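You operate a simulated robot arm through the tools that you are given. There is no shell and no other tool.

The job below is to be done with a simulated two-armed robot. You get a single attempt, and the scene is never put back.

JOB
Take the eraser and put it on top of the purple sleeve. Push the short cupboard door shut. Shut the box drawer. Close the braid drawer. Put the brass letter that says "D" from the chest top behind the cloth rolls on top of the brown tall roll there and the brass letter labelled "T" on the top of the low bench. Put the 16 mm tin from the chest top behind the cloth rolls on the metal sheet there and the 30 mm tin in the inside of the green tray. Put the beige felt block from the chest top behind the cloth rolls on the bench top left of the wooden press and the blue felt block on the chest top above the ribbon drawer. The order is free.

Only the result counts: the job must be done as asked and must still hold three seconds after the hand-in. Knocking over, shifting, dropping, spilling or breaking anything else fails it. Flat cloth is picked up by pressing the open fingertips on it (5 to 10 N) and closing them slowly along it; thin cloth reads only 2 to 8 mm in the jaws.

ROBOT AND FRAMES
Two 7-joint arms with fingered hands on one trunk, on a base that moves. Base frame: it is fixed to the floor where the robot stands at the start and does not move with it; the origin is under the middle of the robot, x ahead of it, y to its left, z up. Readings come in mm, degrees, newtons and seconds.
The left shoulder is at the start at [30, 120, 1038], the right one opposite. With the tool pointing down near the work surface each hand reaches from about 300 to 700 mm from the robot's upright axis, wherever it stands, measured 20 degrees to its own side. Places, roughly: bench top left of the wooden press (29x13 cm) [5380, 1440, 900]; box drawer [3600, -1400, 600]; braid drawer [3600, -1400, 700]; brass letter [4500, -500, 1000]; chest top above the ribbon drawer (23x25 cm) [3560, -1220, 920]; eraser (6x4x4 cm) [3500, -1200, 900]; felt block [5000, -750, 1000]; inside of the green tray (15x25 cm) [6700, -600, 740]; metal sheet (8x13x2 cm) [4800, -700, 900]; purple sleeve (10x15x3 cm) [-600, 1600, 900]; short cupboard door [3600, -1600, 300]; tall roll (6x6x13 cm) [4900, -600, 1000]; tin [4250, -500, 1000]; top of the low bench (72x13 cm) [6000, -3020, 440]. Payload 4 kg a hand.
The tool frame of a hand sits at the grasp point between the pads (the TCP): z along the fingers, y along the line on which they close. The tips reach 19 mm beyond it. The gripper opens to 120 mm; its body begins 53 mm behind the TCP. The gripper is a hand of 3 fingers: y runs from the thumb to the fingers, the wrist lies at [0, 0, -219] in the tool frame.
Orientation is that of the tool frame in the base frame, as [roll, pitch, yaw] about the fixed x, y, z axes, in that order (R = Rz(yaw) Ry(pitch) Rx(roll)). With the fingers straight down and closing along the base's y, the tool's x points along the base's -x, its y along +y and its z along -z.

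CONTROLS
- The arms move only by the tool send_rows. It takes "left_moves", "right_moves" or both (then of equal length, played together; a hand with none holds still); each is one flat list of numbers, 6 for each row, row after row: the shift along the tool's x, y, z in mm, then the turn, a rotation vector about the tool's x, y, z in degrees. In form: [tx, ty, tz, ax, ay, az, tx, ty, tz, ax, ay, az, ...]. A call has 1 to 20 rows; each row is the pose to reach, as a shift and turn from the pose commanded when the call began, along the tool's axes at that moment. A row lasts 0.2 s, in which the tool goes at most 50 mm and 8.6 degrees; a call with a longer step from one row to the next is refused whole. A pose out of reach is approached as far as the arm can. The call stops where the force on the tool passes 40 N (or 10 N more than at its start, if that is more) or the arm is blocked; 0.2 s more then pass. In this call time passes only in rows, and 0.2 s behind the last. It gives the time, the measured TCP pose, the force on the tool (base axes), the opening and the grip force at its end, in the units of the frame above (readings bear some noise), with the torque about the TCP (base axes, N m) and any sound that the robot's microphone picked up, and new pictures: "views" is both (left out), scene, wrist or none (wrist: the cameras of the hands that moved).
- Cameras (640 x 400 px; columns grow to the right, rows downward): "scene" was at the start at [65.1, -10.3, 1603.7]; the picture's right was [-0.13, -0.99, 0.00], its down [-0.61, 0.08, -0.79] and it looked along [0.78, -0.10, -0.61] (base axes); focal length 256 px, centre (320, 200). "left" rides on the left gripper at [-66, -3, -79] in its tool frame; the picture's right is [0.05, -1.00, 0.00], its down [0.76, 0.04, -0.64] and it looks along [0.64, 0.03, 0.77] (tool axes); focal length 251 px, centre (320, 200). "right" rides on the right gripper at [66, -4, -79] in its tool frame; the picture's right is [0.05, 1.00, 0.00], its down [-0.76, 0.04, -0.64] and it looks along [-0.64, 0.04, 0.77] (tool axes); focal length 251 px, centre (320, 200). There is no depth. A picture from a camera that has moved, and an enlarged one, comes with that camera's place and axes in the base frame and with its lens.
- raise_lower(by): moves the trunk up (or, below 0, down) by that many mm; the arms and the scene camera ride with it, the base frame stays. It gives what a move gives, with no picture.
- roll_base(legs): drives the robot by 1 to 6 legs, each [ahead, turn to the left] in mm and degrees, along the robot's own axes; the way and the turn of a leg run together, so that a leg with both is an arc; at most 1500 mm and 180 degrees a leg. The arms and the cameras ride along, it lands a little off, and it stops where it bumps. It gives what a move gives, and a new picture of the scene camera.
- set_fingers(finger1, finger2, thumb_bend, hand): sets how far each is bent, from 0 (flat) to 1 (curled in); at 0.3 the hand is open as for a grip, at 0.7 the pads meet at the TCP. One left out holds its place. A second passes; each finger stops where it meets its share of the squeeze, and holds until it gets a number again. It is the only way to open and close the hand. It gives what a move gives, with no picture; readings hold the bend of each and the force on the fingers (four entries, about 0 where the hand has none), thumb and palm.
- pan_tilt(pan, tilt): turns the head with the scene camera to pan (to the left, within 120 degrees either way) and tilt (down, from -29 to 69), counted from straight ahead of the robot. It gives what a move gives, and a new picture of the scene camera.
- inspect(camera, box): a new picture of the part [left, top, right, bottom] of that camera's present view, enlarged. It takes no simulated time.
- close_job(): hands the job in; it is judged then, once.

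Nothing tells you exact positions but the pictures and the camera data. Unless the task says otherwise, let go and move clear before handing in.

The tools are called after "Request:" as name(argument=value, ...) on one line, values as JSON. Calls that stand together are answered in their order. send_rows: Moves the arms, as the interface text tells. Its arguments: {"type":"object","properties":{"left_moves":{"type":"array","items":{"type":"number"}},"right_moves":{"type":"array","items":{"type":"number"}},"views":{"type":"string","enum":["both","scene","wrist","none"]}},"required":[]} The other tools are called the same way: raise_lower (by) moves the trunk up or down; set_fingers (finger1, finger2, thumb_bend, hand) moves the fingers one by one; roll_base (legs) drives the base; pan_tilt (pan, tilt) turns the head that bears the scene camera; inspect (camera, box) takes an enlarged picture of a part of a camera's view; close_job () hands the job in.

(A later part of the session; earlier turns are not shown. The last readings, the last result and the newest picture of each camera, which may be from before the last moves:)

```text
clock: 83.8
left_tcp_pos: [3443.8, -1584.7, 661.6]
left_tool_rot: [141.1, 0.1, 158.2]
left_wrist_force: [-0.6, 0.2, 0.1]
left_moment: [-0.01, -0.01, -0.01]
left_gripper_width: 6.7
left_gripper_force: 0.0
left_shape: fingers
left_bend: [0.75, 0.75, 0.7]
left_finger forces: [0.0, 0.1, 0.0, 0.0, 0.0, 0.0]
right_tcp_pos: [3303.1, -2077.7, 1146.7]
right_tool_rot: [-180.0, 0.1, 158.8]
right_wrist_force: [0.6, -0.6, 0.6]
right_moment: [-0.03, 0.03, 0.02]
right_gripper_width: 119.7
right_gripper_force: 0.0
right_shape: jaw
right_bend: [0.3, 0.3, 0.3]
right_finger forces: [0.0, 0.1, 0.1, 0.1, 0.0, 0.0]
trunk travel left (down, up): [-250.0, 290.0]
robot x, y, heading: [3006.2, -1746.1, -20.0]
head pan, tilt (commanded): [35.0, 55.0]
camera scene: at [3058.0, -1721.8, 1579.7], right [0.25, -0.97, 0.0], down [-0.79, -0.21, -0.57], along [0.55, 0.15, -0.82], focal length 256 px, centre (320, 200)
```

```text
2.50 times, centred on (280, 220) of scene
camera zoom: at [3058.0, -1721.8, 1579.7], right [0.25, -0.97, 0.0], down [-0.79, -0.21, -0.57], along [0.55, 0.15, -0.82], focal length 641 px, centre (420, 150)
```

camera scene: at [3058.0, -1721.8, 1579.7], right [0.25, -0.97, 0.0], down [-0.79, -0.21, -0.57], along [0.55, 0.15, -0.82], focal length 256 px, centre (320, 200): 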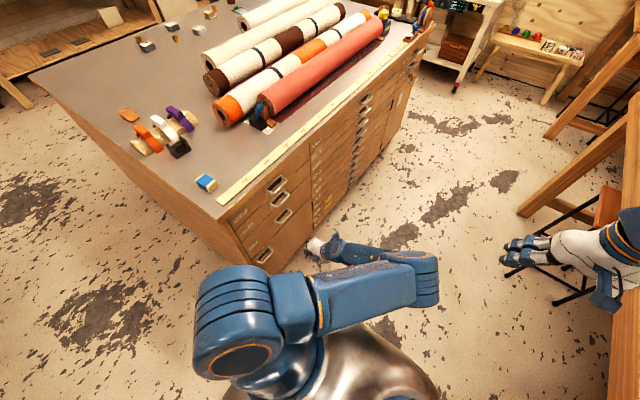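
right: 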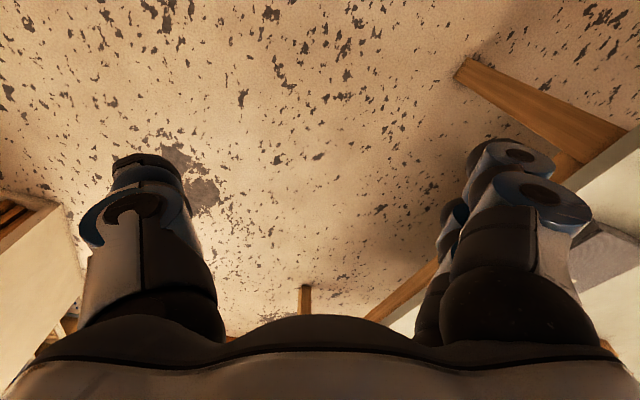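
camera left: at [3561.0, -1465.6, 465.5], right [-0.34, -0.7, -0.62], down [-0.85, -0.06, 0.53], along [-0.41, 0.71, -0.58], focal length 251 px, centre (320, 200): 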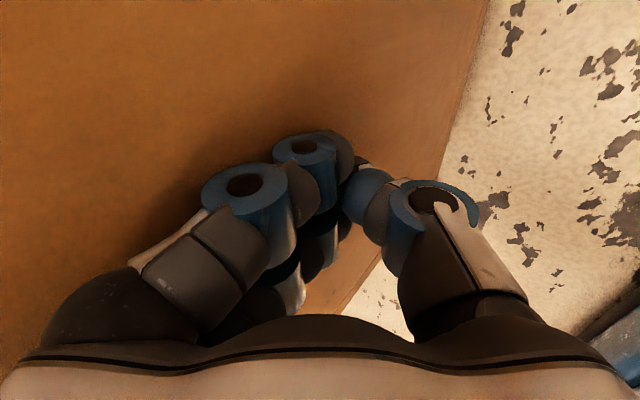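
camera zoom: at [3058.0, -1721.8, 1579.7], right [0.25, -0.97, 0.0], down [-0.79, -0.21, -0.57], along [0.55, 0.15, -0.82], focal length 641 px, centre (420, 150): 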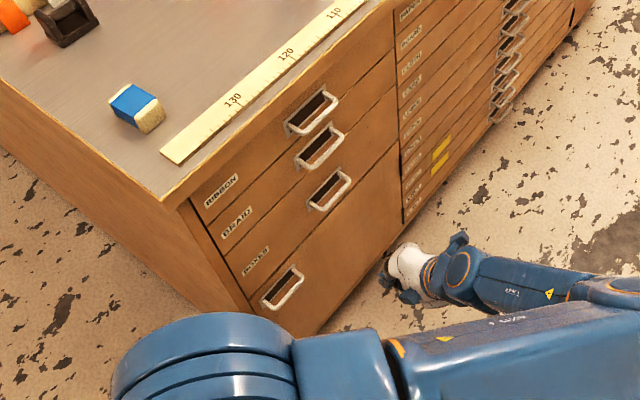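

Ribbon, braid, boxes drawers and the low door are all flush. Now I'll raise the left hand back to its carrying pose and head around the front of the chest to its left side.

Request:
send_rows(left_moves=[0, 29.5, -36.6, 3.9, 0, 0, 0, 59, -73, 7.8, 0, 0, 0, 88.5, -110, 11.7, 0, 0, 0, 118, -146, 15.6, 0, 0, 0, 147, -183, 19.5, 0, 0, 0, 177, -220, 23.4, 0, 0, 0, 206, -256, 27.3, 0, 0, 0, 236, -293, 31.2, 0, 0, 0, 265, -329, 35, 0, 0, 0, 295, -366, 38.9, 0, 0], views="none")

Request:
set_fingers(hand="left", finger1=0.3, finger2=0.3, thumb_bend=0.3)

Request:
roll_base(legs=[[-250, 0], [0, 120]])

```text
clock: 86.0
left_tcp_pos: [3442.7, -1582.8, 1135.7]
left_tool_rot: [-180.0, 0.1, 158.2]
left_wrist_force: [-0.1, -0.6, 0.6]
left_moment: [0.0, -0.02, -0.03]
left_gripper_width: 6.6
left_gripper_force: 0.0
left_shape: fingers
left_bend: [0.75, 0.75, 0.7]
left_finger forces: [0.0, 0.1, 0.1, 0.0, 0.0, 0.1]
right_tcp_pos: [3302.4, -2075.9, 1145.3]
right_tool_rot: [-179.9, 0.2, 158.7]
right_wrist_force: [0.1, -0.5, 0.4]
right_moment: [0.02, 0.0, 0.01]
right_gripper_width: 119.9
right_gripper_force: 0.0
right_shape: jaw
right_bend: [0.3, 0.3, 0.3]
right_finger forces: [0.0, 0.0, 0.0, 0.0, 0.1, 0.0]
trunk travel left (down, up): [-250.0, 290.0]
robot x, y, heading: [3009.1, -1746.8, -20.3]
head pan, tilt (commanded): [35.0, 55.0]
```

```text
clock: 87.0
left_tcp_pos: [3443.4, -1583.9, 1135.4]
left_tool_rot: [-180.0, 0.1, 158.2]
left_wrist_force: [-0.3, 0.3, -0.5]
left_moment: [0.01, 0.0, 0.01]
left_gripper_width: 127.9
left_gripper_force: 0.1
left_shape: fingers
left_bend: [0.3, 0.3, 0.3]
left_finger forces: [0.0, 0.0, 0.0, 0.0, 0.0, 0.1]
right_tcp_pos: [3303.1, -2077.4, 1145.8]
right_tool_rot: [179.9, 0.1, 158.8]
right_wrist_force: [-0.6, 0.5, -0.1]
right_moment: [0.03, -0.03, -0.02]
right_gripper_width: 119.9
right_gripper_force: 0.0
right_shape: jaw
right_bend: [0.3, 0.3, 0.3]
right_finger forces: [0.1, 0.0, 0.1, 0.0, 0.1, 0.0]
trunk travel left (down, up): [-250.0, 290.0]
robot x, y, heading: [3008.6, -1745.4, -20.2]
head pan, tilt (commanded): [35.0, 55.0]
```

```text
clock: 91.2
left_tcp_pos: [2954.1, -1236.0, 1134.6]
left_tool_rot: [-179.9, 0.0, -155.2]
left_wrist_force: [-0.1, -0.3, -0.2]
left_moment: [0.01, -0.05, 0.0]
left_gripper_width: 128.1
left_gripper_force: 0.1
left_shape: fingers
left_bend: [0.3, 0.3, 0.3]
left_finger forces: [0.0, 0.0, 0.0, 0.0, 0.1, 0.0]
right_tcp_pos: [3215.9, -1676.1, 1144.9]
right_tool_rot: [-179.9, -0.1, -154.7]
right_wrist_force: [0.3, 0.9, 0.5]
right_moment: [-0.04, -0.01, -0.04]
right_gripper_width: 119.8
right_gripper_force: 0.1
right_shape: jaw
right_bend: [0.3, 0.3, 0.3]
right_finger forces: [0.0, 0.0, 0.0, 0.0, 0.0, 0.0]
trunk travel left (down, up): [-250.0, 290.0]
robot x, y, heading: [2792.5, -1706.8, 27.6]
head pan, tilt (commanded): [35.0, 55.0]
stopped in leg 2: the robot was blocked; the commanded pose is now the measured one
camera scene: at [2806.1, -1649.3, 1579.6], right [0.89, -0.46, 0.0], down [-0.38, -0.73, -0.57], along [0.27, 0.51, -0.82], focal length 256 px, centre (320, 200)
```

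scene: 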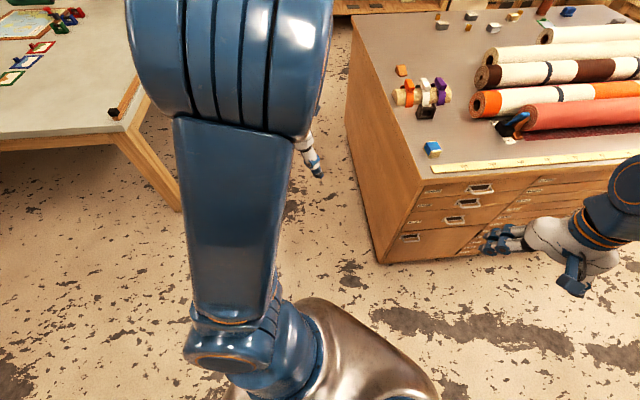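

That stop seems to come from long turns rather than contact (nothing is near). I'll turn in smaller legs.

Request:
roll_base(legs=[[0, 25], [0, 25], [0, 25]])

```text
clock: 93.7
left_tcp_pos: [2614.0, -1243.9, 1133.9]
left_tool_rot: [-179.8, 0.1, -114.8]
left_wrist_force: [-0.7, -0.7, 0.2]
left_moment: [-0.01, -0.04, -0.05]
left_gripper_width: 128.3
left_gripper_force: 0.1
left_shape: fingers
left_bend: [0.3, 0.3, 0.3]
left_finger forces: [0.0, 0.0, 0.1, 0.1, 0.0, 0.1]
right_tcp_pos: [3099.1, -1406.5, 1144.9]
right_tool_rot: [-179.9, 0.0, -114.2]
right_wrist_force: [-0.1, 0.2, -1.0]
right_moment: [-0.04, -0.03, -0.04]
right_gripper_width: 120.1
right_gripper_force: 0.1
right_shape: jaw
right_bend: [0.3, 0.3, 0.3]
right_finger forces: [0.0, 0.0, 0.0, 0.0, 0.0, 0.1]
trunk travel left (down, up): [-250.0, 290.0]
robot x, y, heading: [2834.1, -1723.8, 68.1]
head pan, tilt (commanded): [35.0, 55.0]
stopped in leg 2: the robot was blocked; the commanded pose is now the measured one
camera scene: at [2806.6, -1669.6, 1579.6], right [0.97, 0.23, 0.0], down [0.19, -0.8, -0.57], along [-0.13, 0.56, -0.82], focal length 256 px, centre (320, 200)
```

scene: 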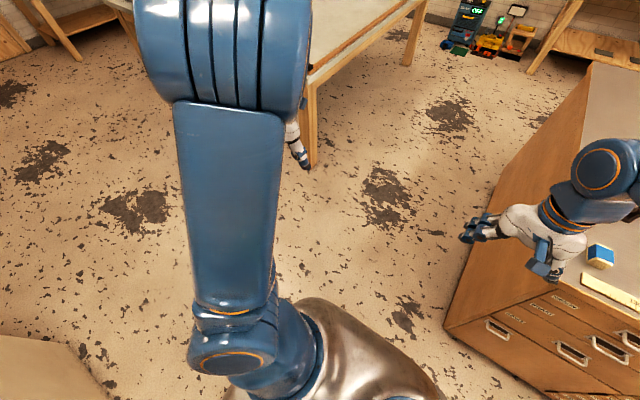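

It looks like the robot turns about a point ~66 mm ahead of its reported position, and long turns then count as "blocked". I'll keep net turns short and continue around the chest front.

Request:
roll_base(legs=[[0, 25], [750, 0], [0, -25], [1450, 0]])

Request:
pan_tilt(pan=-60, tilt=35)

```text
clock: 100.8
left_tcp_pos: [2603.8, -495.7, 1134.6]
left_tool_rot: [-179.8, 0.0, -116.9]
left_wrist_force: [-0.5, 0.0, 0.2]
left_moment: [0.0, 0.03, -0.02]
left_gripper_width: 128.3
left_gripper_force: 0.1
left_shape: fingers
left_bend: [0.3, 0.3, 0.3]
left_finger forces: [0.1, 0.0, 0.1, 0.0, 0.1, 0.0]
right_tcp_pos: [3082.9, -677.0, 1145.6]
right_tool_rot: [179.9, 0.0, -116.3]
right_wrist_force: [0.1, 0.6, -0.7]
right_moment: [-0.03, 0.02, -0.01]
right_gripper_width: 120.2
right_gripper_force: 0.1
right_shape: jaw
right_bend: [0.3, 0.3, 0.3]
right_finger forces: [0.0, 0.1, 0.0, 0.0, 0.0, 0.0]
trunk travel left (down, up): [-250.0, 290.0]
robot x, y, heading: [2770.1, -970.3, 65.4]
head pan, tilt (commanded): [35.0, 55.0]
stopped in leg 4: the robot was blocked; the commanded pose is now the measured one
camera scene: at [2751.0, -914.8, 1579.7], right [0.98, 0.18, 0.0], down [0.14, -0.81, -0.57], along [-0.1, 0.56, -0.82], focal length 256 px, centre (320, 200)
```

scene: 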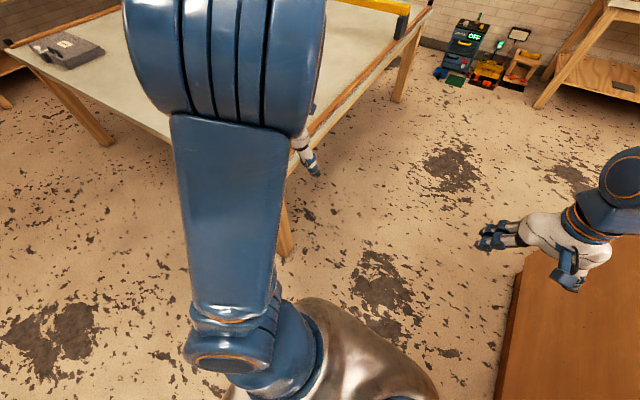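

```text
clock: 102.5
left_tcp_pos: [2603.1, -498.1, 1134.2]
left_tool_rot: [-179.8, 0.1, -116.9]
left_wrist_force: [0.1, 0.1, -0.2]
left_moment: [-0.03, 0.0, 0.0]
left_gripper_width: 128.1
left_gripper_force: 0.2
left_shape: fingers
left_bend: [0.3, 0.3, 0.3]
left_finger forces: [0.1, 0.0, 0.0, 0.1, 0.0, 0.0]
right_tcp_pos: [3080.6, -678.8, 1146.4]
right_tool_rot: [179.9, 0.2, -116.3]
right_wrist_force: [0.3, 0.2, -0.6]
right_moment: [0.01, -0.02, 0.01]
right_gripper_width: 119.9
right_gripper_force: 0.0
right_shape: jaw
right_bend: [0.3, 0.3, 0.3]
right_finger forces: [0.0, 0.0, 0.0, 0.0, 0.0, 0.0]
trunk travel left (down, up): [-250.0, 290.0]
robot x, y, heading: [2768.8, -972.1, 65.1]
head pan, tilt (commanded): [-60.0, 35.0]
camera scene: at [2848.5, -978.6, 1608.0], right [0.09, -1.0, 0.0], down [-0.57, -0.05, -0.82], along [0.82, 0.07, -0.57], focal length 256 px, centre (320, 200)
```

scene: 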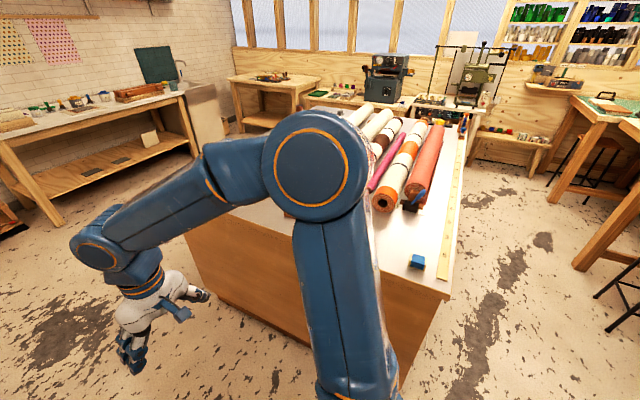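

Request:
roll_base(legs=[[1450, 0]])

```text
clock: 109.8
left_tcp_pos: [3203.0, 818.9, 1135.0]
left_tool_rot: [-179.7, -0.1, -116.6]
left_wrist_force: [-0.8, -0.2, -0.2]
left_moment: [0.02, 0.01, -0.01]
left_gripper_width: 128.1
left_gripper_force: 0.0
left_shape: fingers
left_bend: [0.3, 0.3, 0.3]
left_finger forces: [0.0, 0.1, 0.0, 0.0, 0.0, 0.0]
right_tcp_pos: [3683.3, 638.9, 1145.0]
right_tool_rot: [-180.0, 0.0, -116.1]
right_wrist_force: [-1.0, 0.2, 0.0]
right_moment: [-0.02, 0.02, 0.02]
right_gripper_width: 120.0
right_gripper_force: 0.0
right_shape: jaw
right_bend: [0.3, 0.3, 0.3]
right_finger forces: [0.1, 0.0, 0.0, 0.1, 0.1, 0.0]
trunk travel left (down, up): [-250.0, 290.0]
robot x, y, heading: [3376.7, 347.2, 65.6]
head pan, tilt (commanded): [-60.0, 35.0]
camera scene: at [3453.1, 338.3, 1608.0], right [0.09, -1.0, 0.0], down [-0.57, -0.05, -0.82], along [0.82, 0.08, -0.57], focal length 256 px, centre (320, 200)
```

scene: 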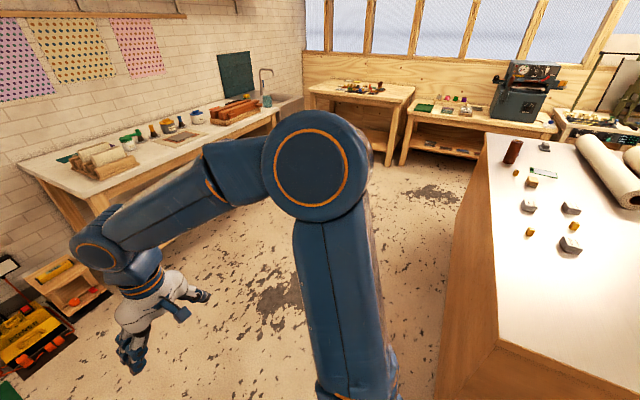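

The aisle on the left side of the chest is clear, and I can see the tall roll, tins, letters and felt blocks along the chest's left edge. I'll turn in and go along the aisle.

Request:
roll_base(legs=[[0, -30]])

Request:
roll_base(legs=[[0, -22], [660, 0]])

Request:
roll_base(legs=[[0, -36]])

```text
clock: 111.6
left_tcp_pos: [3463.5, 838.8, 1134.8]
left_tool_rot: [-179.9, -0.1, -146.8]
left_wrist_force: [0.3, 0.4, -0.7]
left_moment: [0.02, 0.03, 0.01]
left_gripper_width: 128.1
left_gripper_force: 0.0
left_shape: fingers
left_bend: [0.3, 0.3, 0.3]
left_finger forces: [0.0, 0.0, 0.0, 0.0, 0.0, 0.0]
right_tcp_pos: [3788.4, 443.1, 1144.3]
right_tool_rot: [180.0, 0.0, -146.2]
right_wrist_force: [0.3, -0.4, 0.2]
right_moment: [0.03, 0.0, 0.02]
right_gripper_width: 120.1
right_gripper_force: 0.1
right_shape: jaw
right_bend: [0.3, 0.3, 0.3]
right_finger forces: [0.1, 0.1, 0.0, 0.0, 0.1, 0.0]
trunk travel left (down, up): [-250.0, 290.0]
robot x, y, heading: [3354.6, 378.3, 34.7]
head pan, tilt (commanded): [-60.0, 35.0]
camera scene: at [3417.9, 325.3, 1608.0], right [-0.42, -0.91, 0.0], down [-0.52, 0.24, -0.82], along [0.74, -0.35, -0.57], focal length 256 px, centre (320, 200)
```

scene: 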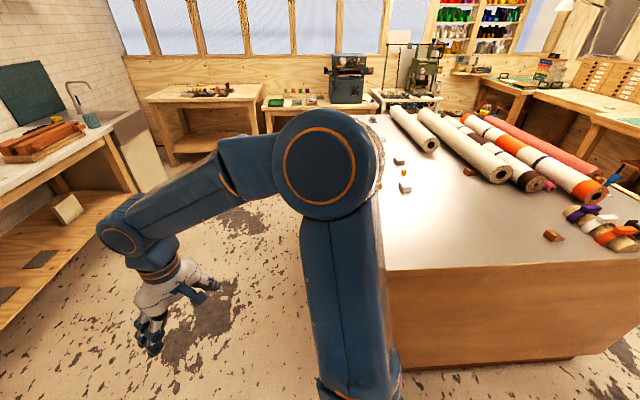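

```text
clock: 116.5
left_tcp_pos: [4272.3, 919.0, 1134.7]
left_tool_rot: [-179.7, -0.1, -168.4]
left_wrist_force: [0.2, -0.3, -0.2]
left_moment: [-0.02, 0.01, -0.04]
left_gripper_width: 128.4
left_gripper_force: 0.1
left_shape: fingers
left_bend: [0.3, 0.3, 0.3]
left_finger forces: [0.1, 0.1, 0.0, 0.1, 0.0, 0.0]
right_tcp_pos: [4428.5, 432.3, 1145.4]
right_tool_rot: [-180.0, 0.0, -167.8]
right_wrist_force: [0.5, 0.5, -0.3]
right_moment: [-0.03, -0.01, 0.0]
right_gripper_width: 120.1
right_gripper_force: 0.1
right_shape: jaw
right_bend: [0.3, 0.3, 0.3]
right_finger forces: [0.0, 0.1, 0.1, 0.0, 0.0, 0.1]
trunk travel left (down, up): [-250.0, 290.0]
robot x, y, heading: [4004.1, 520.2, 13.7]
head pan, tilt (commanded): [-60.0, 35.0]
camera scene: at [4041.4, 451.7, 1608.0], right [-0.72, -0.69, 0.0], down [-0.4, 0.41, -0.82], along [0.56, -0.59, -0.57], focal length 256 px, centre (320, 200)
```

scene: 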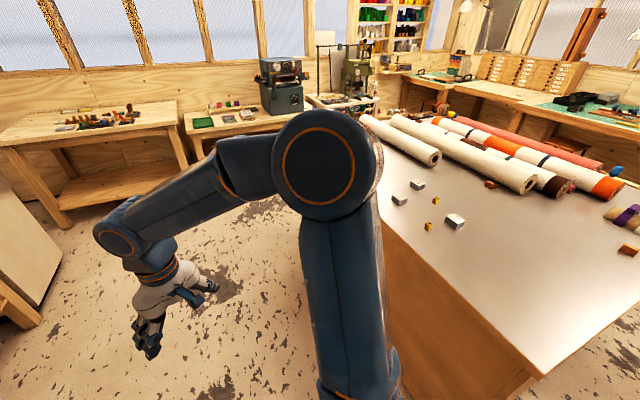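

```text
clock: 118.6
left_tcp_pos: [4453.3, 681.4, 1134.6]
left_tool_rot: [-179.8, -0.1, 155.7]
left_wrist_force: [0.5, 0.1, 0.3]
left_moment: [0.0, 0.03, 0.02]
left_gripper_width: 128.1
left_gripper_force: 0.1
left_shape: fingers
left_bend: [0.3, 0.3, 0.3]
left_finger forces: [0.0, 0.1, 0.1, 0.0, 0.0, 0.0]
right_tcp_pos: [4293.8, 196.4, 1144.9]
right_tool_rot: [-180.0, 0.0, 156.2]
right_wrist_force: [0.0, 0.0, 0.2]
right_moment: [-0.06, -0.02, 0.03]
right_gripper_width: 120.1
right_gripper_force: 0.1
right_shape: jaw
right_bend: [0.3, 0.3, 0.3]
right_finger forces: [0.1, 0.0, 0.0, 0.0, 0.0, 0.0]
trunk travel left (down, up): [-250.0, 290.0]
robot x, y, heading: [4017.3, 553.4, -21.3]
head pan, tilt (commanded): [-60.0, 35.0]
camera scene: at [4009.4, 476.6, 1608.0], right [-0.99, -0.14, 0.0], down [-0.08, 0.57, -0.82], along [0.12, -0.81, -0.57], focal length 256 px, centre (320, 200)
```

scene: 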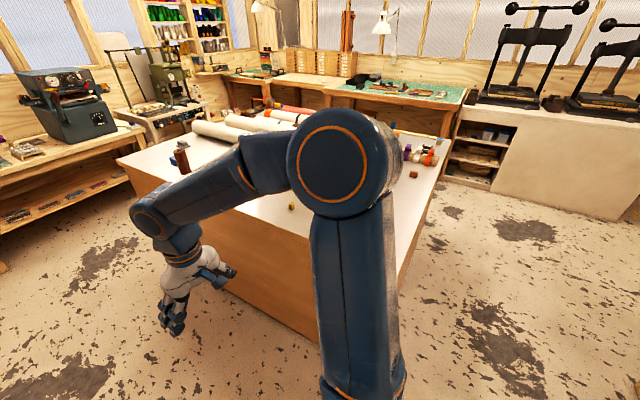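

I'm aligned with the aisle; driving 800 mm along it, then looking at the chest's left-edge items.

Request:
roll_base(legs=[[800, 0]])

Request:
pan_tilt(pan=-80, tilt=45)

```text
clock: 122.8
left_tcp_pos: [5193.5, 394.1, 1134.7]
left_tool_rot: [-179.8, 0.0, 156.0]
left_wrist_force: [-0.2, 0.3, 0.4]
left_moment: [-0.02, -0.01, -0.01]
left_gripper_width: 128.1
left_gripper_force: 0.0
left_shape: fingers
left_bend: [0.3, 0.3, 0.3]
left_finger forces: [0.1, 0.2, 0.0, 0.0, 0.0, 0.1]
right_tcp_pos: [5036.0, -92.5, 1146.2]
right_tool_rot: [-179.9, 0.0, 156.7]
right_wrist_force: [0.3, 0.2, -0.1]
right_moment: [-0.01, 0.03, 0.01]
right_gripper_width: 119.9
right_gripper_force: 0.1
right_shape: jaw
right_bend: [0.3, 0.3, 0.3]
right_finger forces: [0.0, 0.0, 0.0, 0.1, 0.0, 0.0]
trunk travel left (down, up): [-250.0, 290.0]
robot x, y, heading: [4752.2, 266.2, -21.4]
head pan, tilt (commanded): [-60.0, 35.0]
camera scene: at [4748.5, 185.5, 1608.0], right [-0.99, -0.15, 0.0], down [-0.09, 0.57, -0.82], along [0.12, -0.81, -0.57], focal length 256 px, centre (320, 200)
```

scene: 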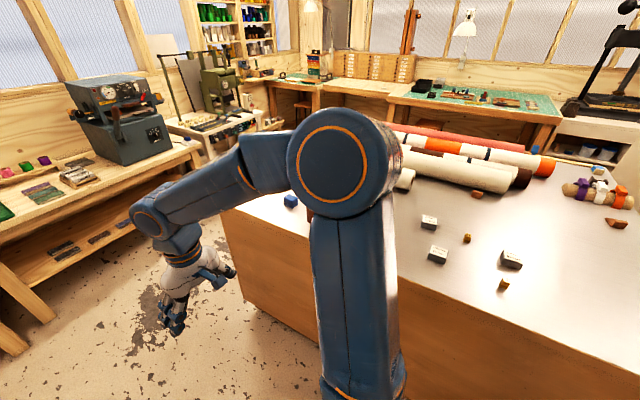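

```text
clock: 123.7
left_tcp_pos: [5191.7, 394.1, 1136.1]
left_tool_rot: [-179.8, 0.1, 156.0]
left_wrist_force: [-0.2, -0.5, 0.7]
left_moment: [0.01, 0.03, -0.01]
left_gripper_width: 128.1
left_gripper_force: 0.1
left_shape: fingers
left_bend: [0.3, 0.3, 0.3]
left_finger forces: [0.0, 0.0, 0.1, 0.0, 0.1, 0.0]
right_tcp_pos: [5034.7, -94.0, 1145.9]
right_tool_rot: [-180.0, 0.0, 156.5]
right_wrist_force: [0.9, -0.3, -0.6]
right_moment: [-0.01, 0.02, -0.01]
right_gripper_width: 120.2
right_gripper_force: 0.0
right_shape: jaw
right_bend: [0.3, 0.3, 0.3]
right_finger forces: [0.0, 0.0, 0.1, 0.1, 0.1, 0.0]
trunk travel left (down, up): [-250.0, 290.0]
robot x, y, heading: [4755.0, 265.0, -21.2]
head pan, tilt (commanded): [-80.0, 45.0]
camera scene: at [4718.6, 193.1, 1593.2], right [-0.98, 0.2, 0.0], down [0.14, 0.69, -0.71], along [-0.14, -0.69, -0.71], focal length 256 px, centre (320, 200)
```

scene: 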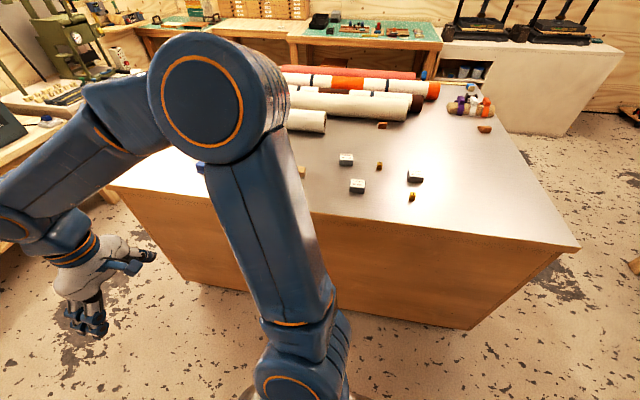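

Request:
inspect(camera="scene", box=[290, 110, 440, 210])

Request:
roll_base(legs=[[0, -36]])

Request:
roll_base(legs=[[0, -36]])

Request:
roll_base(legs=[[0, -18]])

Request:
pan_tilt(pan=0, tilt=45)

```text
4.00 times, centred on (365, 160) of scene
camera zoom: at [4718.6, 193.1, 1593.2], right [-0.98, 0.2, 0.0], down [0.14, 0.69, -0.71], along [-0.14, -0.69, -0.71], focal length 1025 px, centre (140, 360)
```

zoom: 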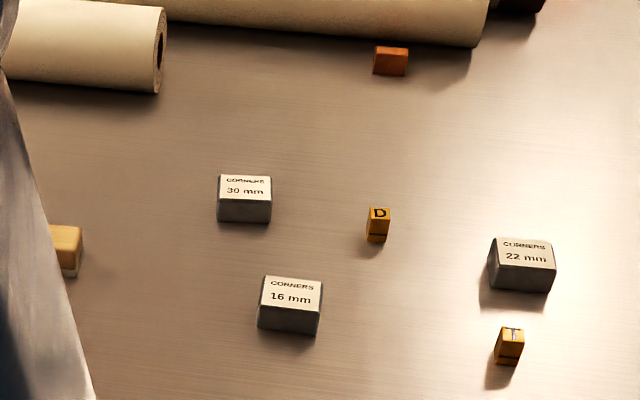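

```text
clock: 125.8
left_tcp_pos: [5184.6, 115.1, 1135.0]
left_tool_rot: [-179.9, 0.0, 120.5]
left_wrist_force: [0.1, 0.4, -0.4]
left_moment: [0.0, 0.02, -0.02]
left_gripper_width: 128.1
left_gripper_force: 0.2
left_shape: fingers
left_bend: [0.3, 0.3, 0.3]
left_finger forces: [0.0, 0.1, 0.0, 0.1, 0.0, 0.1]
right_tcp_pos: [4773.7, -189.8, 1145.3]
right_tool_rot: [-180.0, 0.0, 121.1]
right_wrist_force: [0.0, 0.5, -0.2]
right_moment: [0.0, 0.01, -0.02]
right_gripper_width: 120.4
right_gripper_force: 0.0
right_shape: jaw
right_bend: [0.3, 0.3, 0.3]
right_finger forces: [0.1, 0.0, 0.1, 0.0, 0.1, 0.0]
trunk travel left (down, up): [-250.0, 290.0]
robot x, y, heading: [4783.0, 286.7, -57.0]
head pan, tilt (commanded): [-80.0, 45.0]
camera scene: at [4712.9, 246.7, 1593.2], right [-0.68, 0.73, 0.0], down [0.52, 0.48, -0.71], along [-0.52, -0.48, -0.71], focal length 256 px, centre (320, 200)
```

scene: 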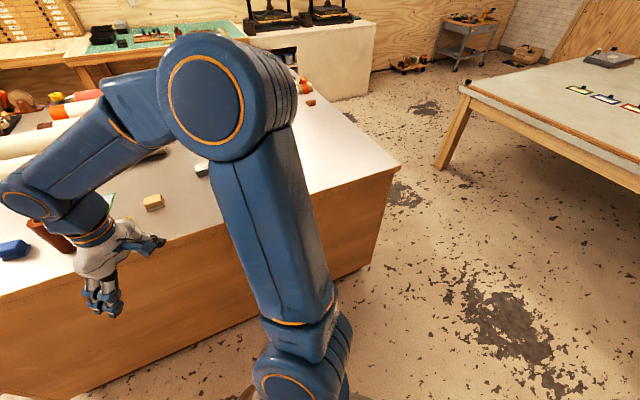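

```text
clock: 127.8
left_tcp_pos: [5010.8, -88.3, 1135.2]
left_tool_rot: [-180.0, 0.1, 84.8]
left_wrist_force: [-0.2, -0.2, 0.6]
left_moment: [-0.02, 0.03, 0.02]
left_gripper_width: 128.3
left_gripper_force: 0.1
left_shape: fingers
left_bend: [0.3, 0.3, 0.3]
left_finger forces: [0.1, 0.0, 0.0, 0.0, 0.1, 0.0]
right_tcp_pos: [4499.6, -98.0, 1145.4]
right_tool_rot: [-179.9, 0.0, 85.5]
right_wrist_force: [0.1, 0.7, 0.4]
right_moment: [0.0, 0.02, -0.07]
right_gripper_width: 119.8
right_gripper_force: 0.1
right_shape: jaw
right_bend: [0.3, 0.3, 0.3]
right_finger forces: [0.0, 0.0, 0.1, 0.0, 0.1, 0.1]
trunk travel left (down, up): [-250.0, 290.0]
robot x, y, heading: [4818.4, 276.4, -92.5]
head pan, tilt (commanded): [-80.0, 45.0]
camera scene: at [4739.8, 289.9, 1593.2], right [-0.13, 0.99, 0.0], down [0.7, 0.09, -0.71], along [-0.7, -0.09, -0.71], focal length 256 px, centre (320, 200)
```

scene: 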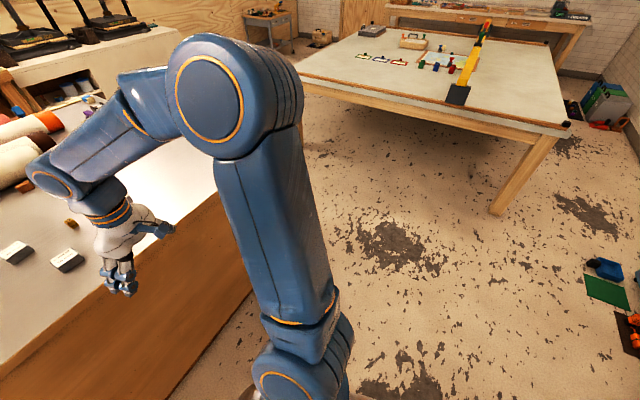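

```text
clock: 129.2
left_tcp_pos: [4887.9, -129.7, 1134.9]
left_tool_rot: [-179.9, 0.0, 66.9]
left_wrist_force: [-0.4, 0.7, 0.2]
left_moment: [0.0, -0.03, -0.01]
left_gripper_width: 127.9
left_gripper_force: 0.0
left_shape: fingers
left_bend: [0.3, 0.3, 0.3]
left_finger forces: [0.0, 0.0, 0.0, 0.0, 0.0, 0.0]
right_tcp_pos: [4397.6, 19.1, 1145.2]
right_tool_rot: [-180.0, 0.0, 67.5]
right_wrist_force: [-0.4, 0.2, 0.4]
right_moment: [0.01, 0.04, 0.03]
right_gripper_width: 120.0
right_gripper_force: 0.0
right_shape: jaw
right_bend: [0.3, 0.3, 0.3]
right_finger forces: [0.1, 0.0, 0.0, 0.0, 0.0, 0.0]
trunk travel left (down, up): [-250.0, 290.0]
robot x, y, heading: [4832.4, 272.7, -110.4]
head pan, tilt (commanded): [-80.0, 45.0]
camera scene: at [4762.9, 308.7, 1593.2], right [0.18, 0.98, 0.0], down [0.7, -0.13, -0.71], along [-0.7, 0.13, -0.71], focal length 256 px, centre (320, 200)
```

scene: 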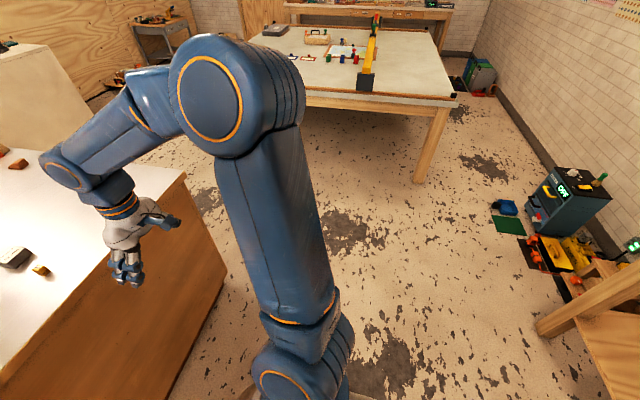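

```text
clock: 130.8
left_tcp_pos: [4886.3, -129.9, 1135.7]
left_tool_rot: [-179.9, 0.1, 67.0]
left_wrist_force: [-0.8, -0.1, -0.4]
left_moment: [-0.04, -0.01, 0.01]
left_gripper_width: 128.5
left_gripper_force: 0.0
left_shape: fingers
left_bend: [0.3, 0.3, 0.3]
left_finger forces: [0.1, 0.0, 0.0, 0.0, 0.0, 0.0]
right_tcp_pos: [4397.3, 19.3, 1146.3]
right_tool_rot: [-180.0, 0.0, 67.5]
right_wrist_force: [0.1, -0.3, -0.1]
right_moment: [0.04, 0.01, 0.01]
right_gripper_width: 120.1
right_gripper_force: 0.1
right_shape: jaw
right_bend: [0.3, 0.3, 0.3]
right_finger forces: [0.0, 0.1, 0.0, 0.1, 0.1, 0.0]
trunk travel left (down, up): [-250.0, 290.0]
robot x, y, heading: [4835.9, 276.4, -110.2]
head pan, tilt (commanded): [0.0, 45.0]
camera scene: at [4813.2, 216.8, 1593.2], right [-0.94, 0.35, 0.0], down [0.25, 0.66, -0.71], along [-0.25, -0.66, -0.71], focal length 256 px, centre (320, 200)
```

scene: 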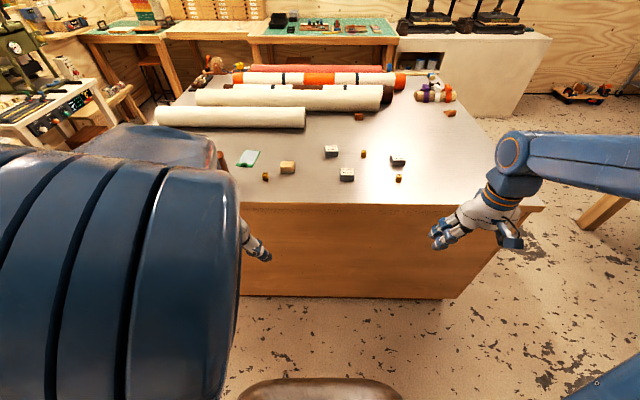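

Tins are labelled 30, 16 and 22 mm; letters D and T are identified as well (D in the middle, T near the edge by the 22 mm tin). I'll look closer from here to fix the positions.

Request:
inspect(camera="scene", box=[220, 130, 420, 230])

Request:
roll_base(legs=[[250, 0]])

Request:
pan_tilt(pan=0, tilt=50)

Request:
inspect(camera="scene", box=[240, 100, 440, 225])

```text
3.20 times, centred on (320, 180) of scene
camera zoom: at [4813.2, 216.8, 1593.2], right [-0.94, 0.35, 0.0], down [0.25, 0.66, -0.71], along [-0.25, -0.66, -0.71], focal length 820 px, centre (320, 264)
```

zoom: 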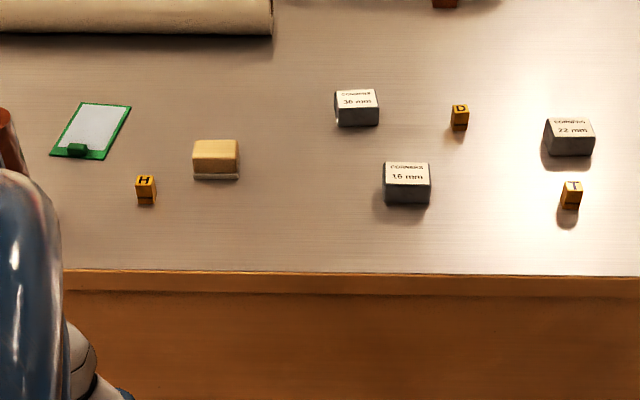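

```text
clock: 132.6
left_tcp_pos: [4801.3, -361.5, 1135.4]
left_tool_rot: [-179.9, -0.1, 67.0]
left_wrist_force: [0.5, 0.2, 0.3]
left_moment: [0.05, -0.03, 0.01]
left_gripper_width: 128.6
left_gripper_force: 0.0
left_shape: fingers
left_bend: [0.3, 0.3, 0.3]
left_finger forces: [0.1, 0.1, 0.1, 0.0, 0.0, 0.0]
right_tcp_pos: [4312.6, -213.6, 1145.0]
right_tool_rot: [180.0, 0.1, 67.7]
right_wrist_force: [0.6, 0.0, 0.6]
right_moment: [0.03, -0.02, -0.01]
right_gripper_width: 120.1
right_gripper_force: 0.1
right_shape: jaw
right_bend: [0.3, 0.3, 0.3]
right_finger forces: [0.0, 0.1, 0.0, 0.0, 0.1, 0.1]
trunk travel left (down, up): [-250.0, 290.0]
robot x, y, heading: [4751.2, 41.2, -110.3]
head pan, tilt (commanded): [0.0, 45.0]
camera scene: at [4727.6, -16.5, 1593.1], right [-0.94, 0.35, 0.0], down [0.24, 0.66, -0.71], along [-0.24, -0.66, -0.71], focal length 256 px, centre (320, 200)
```

scene: 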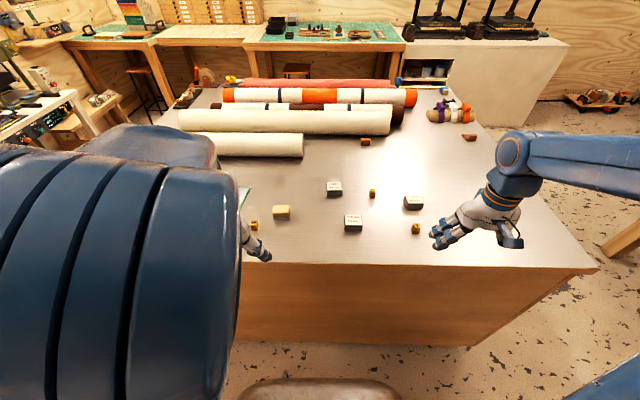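

```text
clock: 133.2
left_tcp_pos: [4801.9, -361.7, 1135.8]
left_tool_rot: [-179.9, 0.2, 67.0]
left_wrist_force: [-0.2, 0.1, 0.2]
left_moment: [-0.03, -0.01, 0.02]
left_gripper_width: 128.2
left_gripper_force: 0.0
left_shape: fingers
left_bend: [0.3, 0.3, 0.3]
left_finger forces: [0.0, 0.1, 0.0, 0.1, 0.1, 0.1]
right_tcp_pos: [4312.1, -212.5, 1146.1]
right_tool_rot: [-180.0, 0.0, 67.5]
right_wrist_force: [0.0, 0.8, 0.0]
right_moment: [0.02, -0.02, 0.0]
right_gripper_width: 120.1
right_gripper_force: 0.1
right_shape: jaw
right_bend: [0.3, 0.3, 0.3]
right_finger forces: [0.1, 0.1, 0.1, 0.0, 0.1, 0.0]
trunk travel left (down, up): [-250.0, 290.0]
robot x, y, heading: [4749.0, 44.5, -110.0]
head pan, tilt (commanded): [0.0, 50.0]
camera scene: at [4729.7, -10.7, 1586.3], right [-0.94, 0.35, 0.0], down [0.26, 0.72, -0.64], along [-0.22, -0.6, -0.77], focal length 256 px, centre (320, 200)
```

scene: 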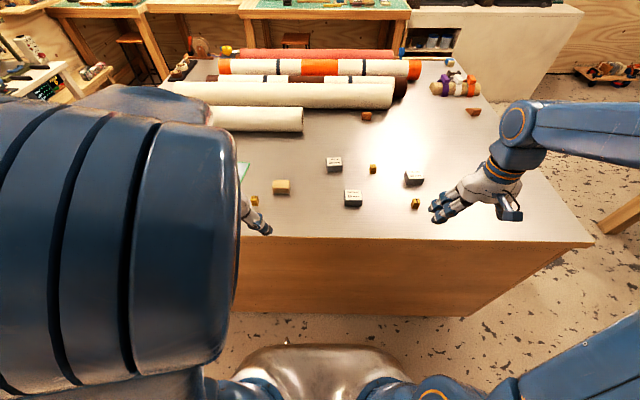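

```text
3.20 times, centred on (340, 162) of scene
camera zoom: at [4729.7, -10.7, 1586.3], right [-0.94, 0.35, 0.0], down [0.26, 0.72, -0.64], along [-0.22, -0.6, -0.77], focal length 820 px, centre (256, 320)
```

zoom: 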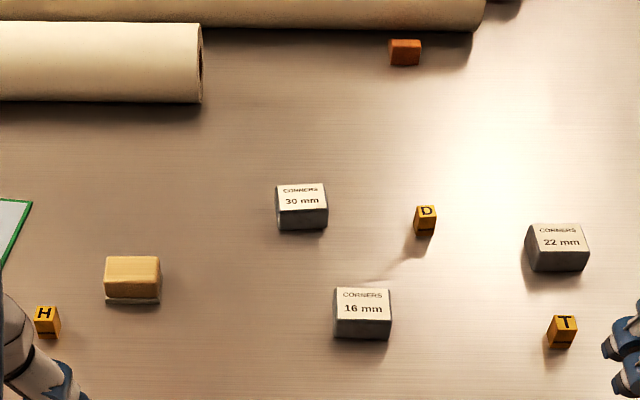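

Letters read H, D, T; all items are reachable from a spot a little further along and closer to the chest. I'll shift there with small turns.

Request:
roll_base(legs=[[0, 30]])

Request:
roll_base(legs=[[0, 22], [200, 0], [0, -22]])

Request:
roll_base(legs=[[0, -31]])

```text
clock: 135.1
left_tcp_pos: [4995.8, -280.1, 1134.9]
left_tool_rot: [-179.8, 0.1, 96.9]
left_wrist_force: [-0.6, 0.2, 0.3]
left_moment: [-0.02, -0.01, 0.04]
left_gripper_width: 128.1
left_gripper_force: 0.1
left_shape: fingers
left_bend: [0.3, 0.3, 0.3]
left_finger forces: [0.1, 0.0, 0.0, 0.0, 0.0, 0.1]
right_tcp_pos: [4496.4, -396.0, 1146.7]
right_tool_rot: [-179.9, 0.1, 97.4]
right_wrist_force: [-0.4, -0.4, -0.1]
right_moment: [0.02, 0.03, 0.01]
right_gripper_width: 119.9
right_gripper_force: 0.1
right_shape: jaw
right_bend: [0.3, 0.3, 0.3]
right_finger forces: [0.0, 0.0, 0.0, 0.1, 0.0, 0.0]
trunk travel left (down, up): [-250.0, 290.0]
robot x, y, heading: [4722.7, 37.6, -79.8]
head pan, tilt (commanded): [0.0, 50.0]
camera scene: at [4728.6, -16.5, 1586.3], right [-0.98, -0.17, 0.0], down [-0.13, 0.75, -0.64], along [0.11, -0.63, -0.77], focal length 256 px, centre (320, 200)
```

scene: 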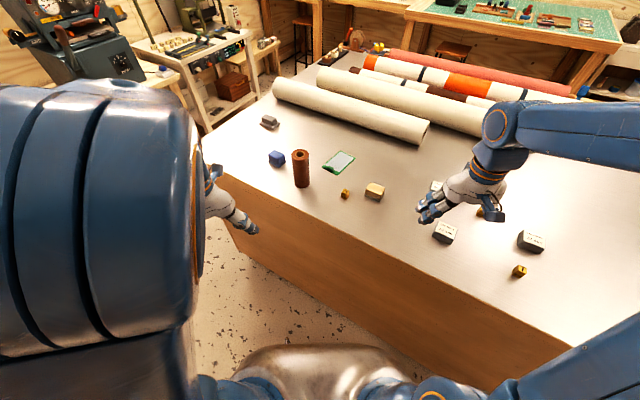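

```text
clock: 138.2
left_tcp_pos: [5193.1, -306.3, 1133.9]
left_tool_rot: [-179.9, 0.0, 118.8]
left_wrist_force: [0.7, -0.9, 0.5]
left_moment: [-0.01, -0.01, -0.01]
left_gripper_width: 128.4
left_gripper_force: 0.1
left_shape: fingers
left_bend: [0.3, 0.3, 0.3]
left_finger forces: [0.1, 0.1, 0.0, 0.1, 0.1, 0.0]
right_tcp_pos: [4773.0, -599.1, 1144.9]
right_tool_rot: [-180.0, 0.0, 119.3]
right_wrist_force: [-0.1, 0.4, -0.9]
right_moment: [0.04, -0.01, 0.01]
right_gripper_width: 120.1
right_gripper_force: 0.1
right_shape: jaw
right_bend: [0.3, 0.3, 0.3]
right_finger forces: [0.0, 0.0, 0.1, 0.0, 0.0, 0.1]
trunk travel left (down, up): [-250.0, 290.0]
robot x, y, heading: [4806.1, -115.1, -57.1]
head pan, tilt (commanded): [0.0, 50.0]
stopped in leg 3: the robot was blocked; the commanded pose is now the measured one
camera scene: at [4840.7, -165.2, 1586.1], right [-0.84, -0.54, 0.0], down [-0.42, 0.64, -0.64], along [0.35, -0.54, -0.77], focal length 256 px, centre (320, 200)
```

scene: 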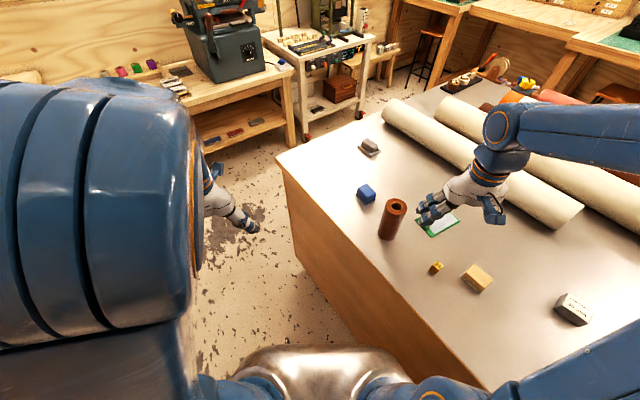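

```text
clock: 138.9
left_tcp_pos: [5192.1, -306.4, 1134.7]
left_tool_rot: [-179.8, 0.1, 118.6]
left_wrist_force: [-0.7, -0.6, 0.3]
left_moment: [0.01, 0.03, -0.01]
left_gripper_width: 128.0
left_gripper_force: 0.0
left_shape: fingers
left_bend: [0.3, 0.3, 0.3]
left_finger forces: [0.0, 0.0, 0.1, 0.0, 0.1, 0.1]
right_tcp_pos: [4772.7, -597.6, 1146.9]
right_tool_rot: [-179.9, 0.1, 119.3]
right_wrist_force: [0.3, -0.4, 0.4]
right_moment: [-0.01, -0.01, -0.03]
right_gripper_width: 119.8
right_gripper_force: 0.0
right_shape: jaw
right_bend: [0.3, 0.3, 0.3]
right_finger forces: [0.0, 0.0, 0.0, 0.0, 0.1, 0.0]
trunk travel left (down, up): [-250.0, 290.0]
robot x, y, heading: [4810.1, -113.5, -57.1]
head pan, tilt (commanded): [0.0, 50.0]
stopped in leg 1: the robot was blocked; the commanded pose is now the measured one
camera scene: at [4840.3, -162.4, 1586.3], right [-0.84, -0.54, 0.0], down [-0.42, 0.64, -0.64], along [0.35, -0.54, -0.77], focal length 256 px, centre (320, 200)
```

scene: 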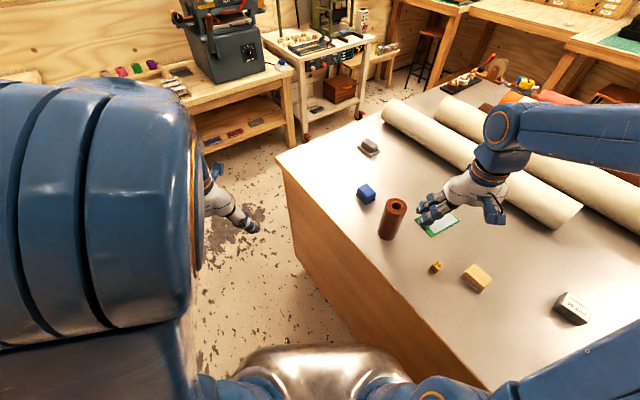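

My base corner is against the chest here, so I'll back off a little before turning to face it.

Request:
roll_base(legs=[[-85, 0]])

Request:
roll_base(legs=[[0, -30]])

Request:
roll_base(legs=[[0, -25]])

```text
clock: 140.0
left_tcp_pos: [5145.2, -233.4, 1136.6]
left_tool_rot: [-179.8, 0.1, 118.7]
left_wrist_force: [0.5, 0.2, 0.4]
left_moment: [-0.06, -0.01, 0.01]
left_gripper_width: 128.2
left_gripper_force: 0.0
left_shape: fingers
left_bend: [0.3, 0.3, 0.3]
left_finger forces: [0.1, 0.0, 0.0, 0.0, 0.0, 0.0]
right_tcp_pos: [4724.7, -525.0, 1147.0]
right_tool_rot: [180.0, 0.1, 119.2]
right_wrist_force: [-0.5, 0.5, 0.2]
right_moment: [-0.04, 0.0, 0.03]
right_gripper_width: 120.3
right_gripper_force: 0.1
right_shape: jaw
right_bend: [0.3, 0.3, 0.3]
right_finger forces: [0.0, 0.1, 0.1, 0.0, 0.1, 0.0]
trunk travel left (down, up): [-250.0, 290.0]
robot x, y, heading: [4763.4, -42.7, -57.2]
head pan, tilt (commanded): [0.0, 50.0]
camera scene: at [4792.9, -89.7, 1586.3], right [-0.84, -0.54, 0.0], down [-0.42, 0.64, -0.64], along [0.35, -0.54, -0.77], focal length 256 px, centre (320, 200)
```

scene: 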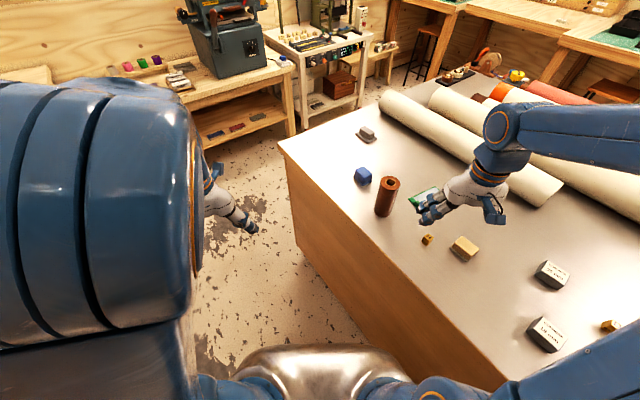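

```text
clock: 141.8
left_tcp_pos: [5002.9, -400.0, 1134.9]
left_tool_rot: [-179.9, 0.2, 89.2]
left_wrist_force: [0.5, -0.1, -0.6]
left_moment: [0.03, 0.01, -0.01]
left_gripper_width: 128.1
left_gripper_force: 0.0
left_shape: fingers
left_bend: [0.3, 0.3, 0.3]
left_finger forces: [0.1, 0.0, 0.0, 0.0, 0.0, 0.1]
right_tcp_pos: [4492.2, -448.0, 1146.3]
right_tool_rot: [179.9, 0.1, 89.7]
right_wrist_force: [-0.2, 0.9, 0.5]
right_moment: [-0.03, 0.0, -0.02]
right_gripper_width: 120.1
right_gripper_force: 0.2
right_shape: jaw
right_bend: [0.3, 0.3, 0.3]
right_finger forces: [0.0, 0.1, 0.0, 0.0, 0.1, 0.1]
trunk travel left (down, up): [-250.0, 290.0]
robot x, y, heading: [4794.7, -50.8, -86.7]
head pan, tilt (commanded): [0.0, 50.0]
camera scene: at [4798.7, -101.5, 1586.3], right [-1.0, -0.06, 0.0], down [-0.04, 0.76, -0.64], along [0.04, -0.64, -0.77], focal length 256 px, centre (320, 200)
```

scene: 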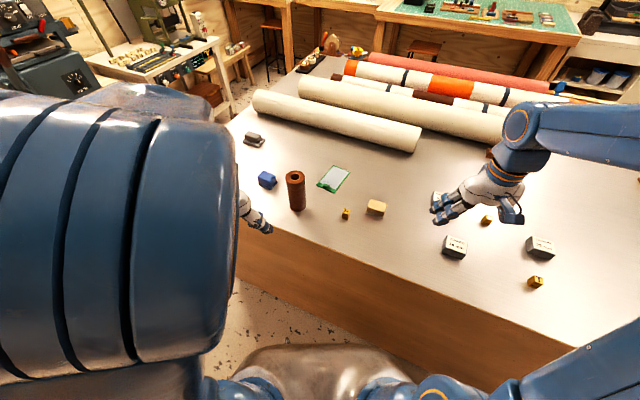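

```text
clock: 143.5
left_tcp_pos: [4834.6, -455.1, 1134.0]
left_tool_rot: [-179.8, 0.1, 64.4]
left_wrist_force: [0.6, 0.0, 0.2]
left_moment: [0.01, 0.03, 0.05]
left_gripper_width: 128.3
left_gripper_force: 0.0
left_shape: fingers
left_bend: [0.3, 0.3, 0.3]
left_finger forces: [0.0, 0.0, 0.1, 0.0, 0.1, 0.1]
right_tcp_pos: [4352.4, -284.4, 1146.3]
right_tool_rot: [-179.9, 0.1, 65.1]
right_wrist_force: [0.1, 0.6, 0.0]
right_moment: [-0.01, -0.01, 0.01]
right_gripper_width: 119.9
right_gripper_force: 0.1
right_shape: jaw
right_bend: [0.3, 0.3, 0.3]
right_finger forces: [0.0, 0.1, 0.0, 0.0, 0.1, 0.1]
trunk travel left (down, up): [-250.0, 290.0]
robot x, y, heading: [4820.7, -52.9, -111.6]
head pan, tilt (commanded): [0.0, 50.0]
camera scene: at [4797.0, -107.2, 1586.3], right [-0.93, 0.36, 0.0], down [0.28, 0.71, -0.64], along [-0.24, -0.6, -0.77], focal length 256 px, centre (320, 200)
```

scene: 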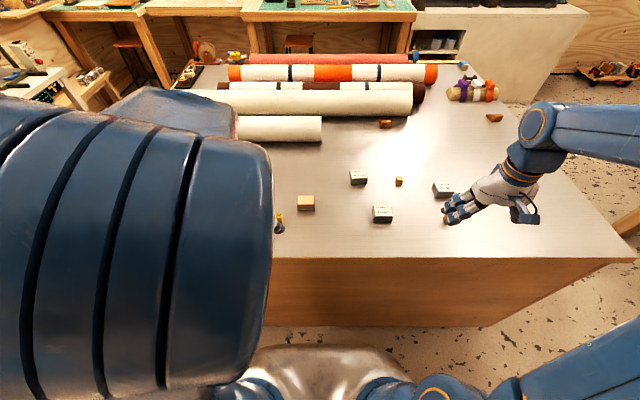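

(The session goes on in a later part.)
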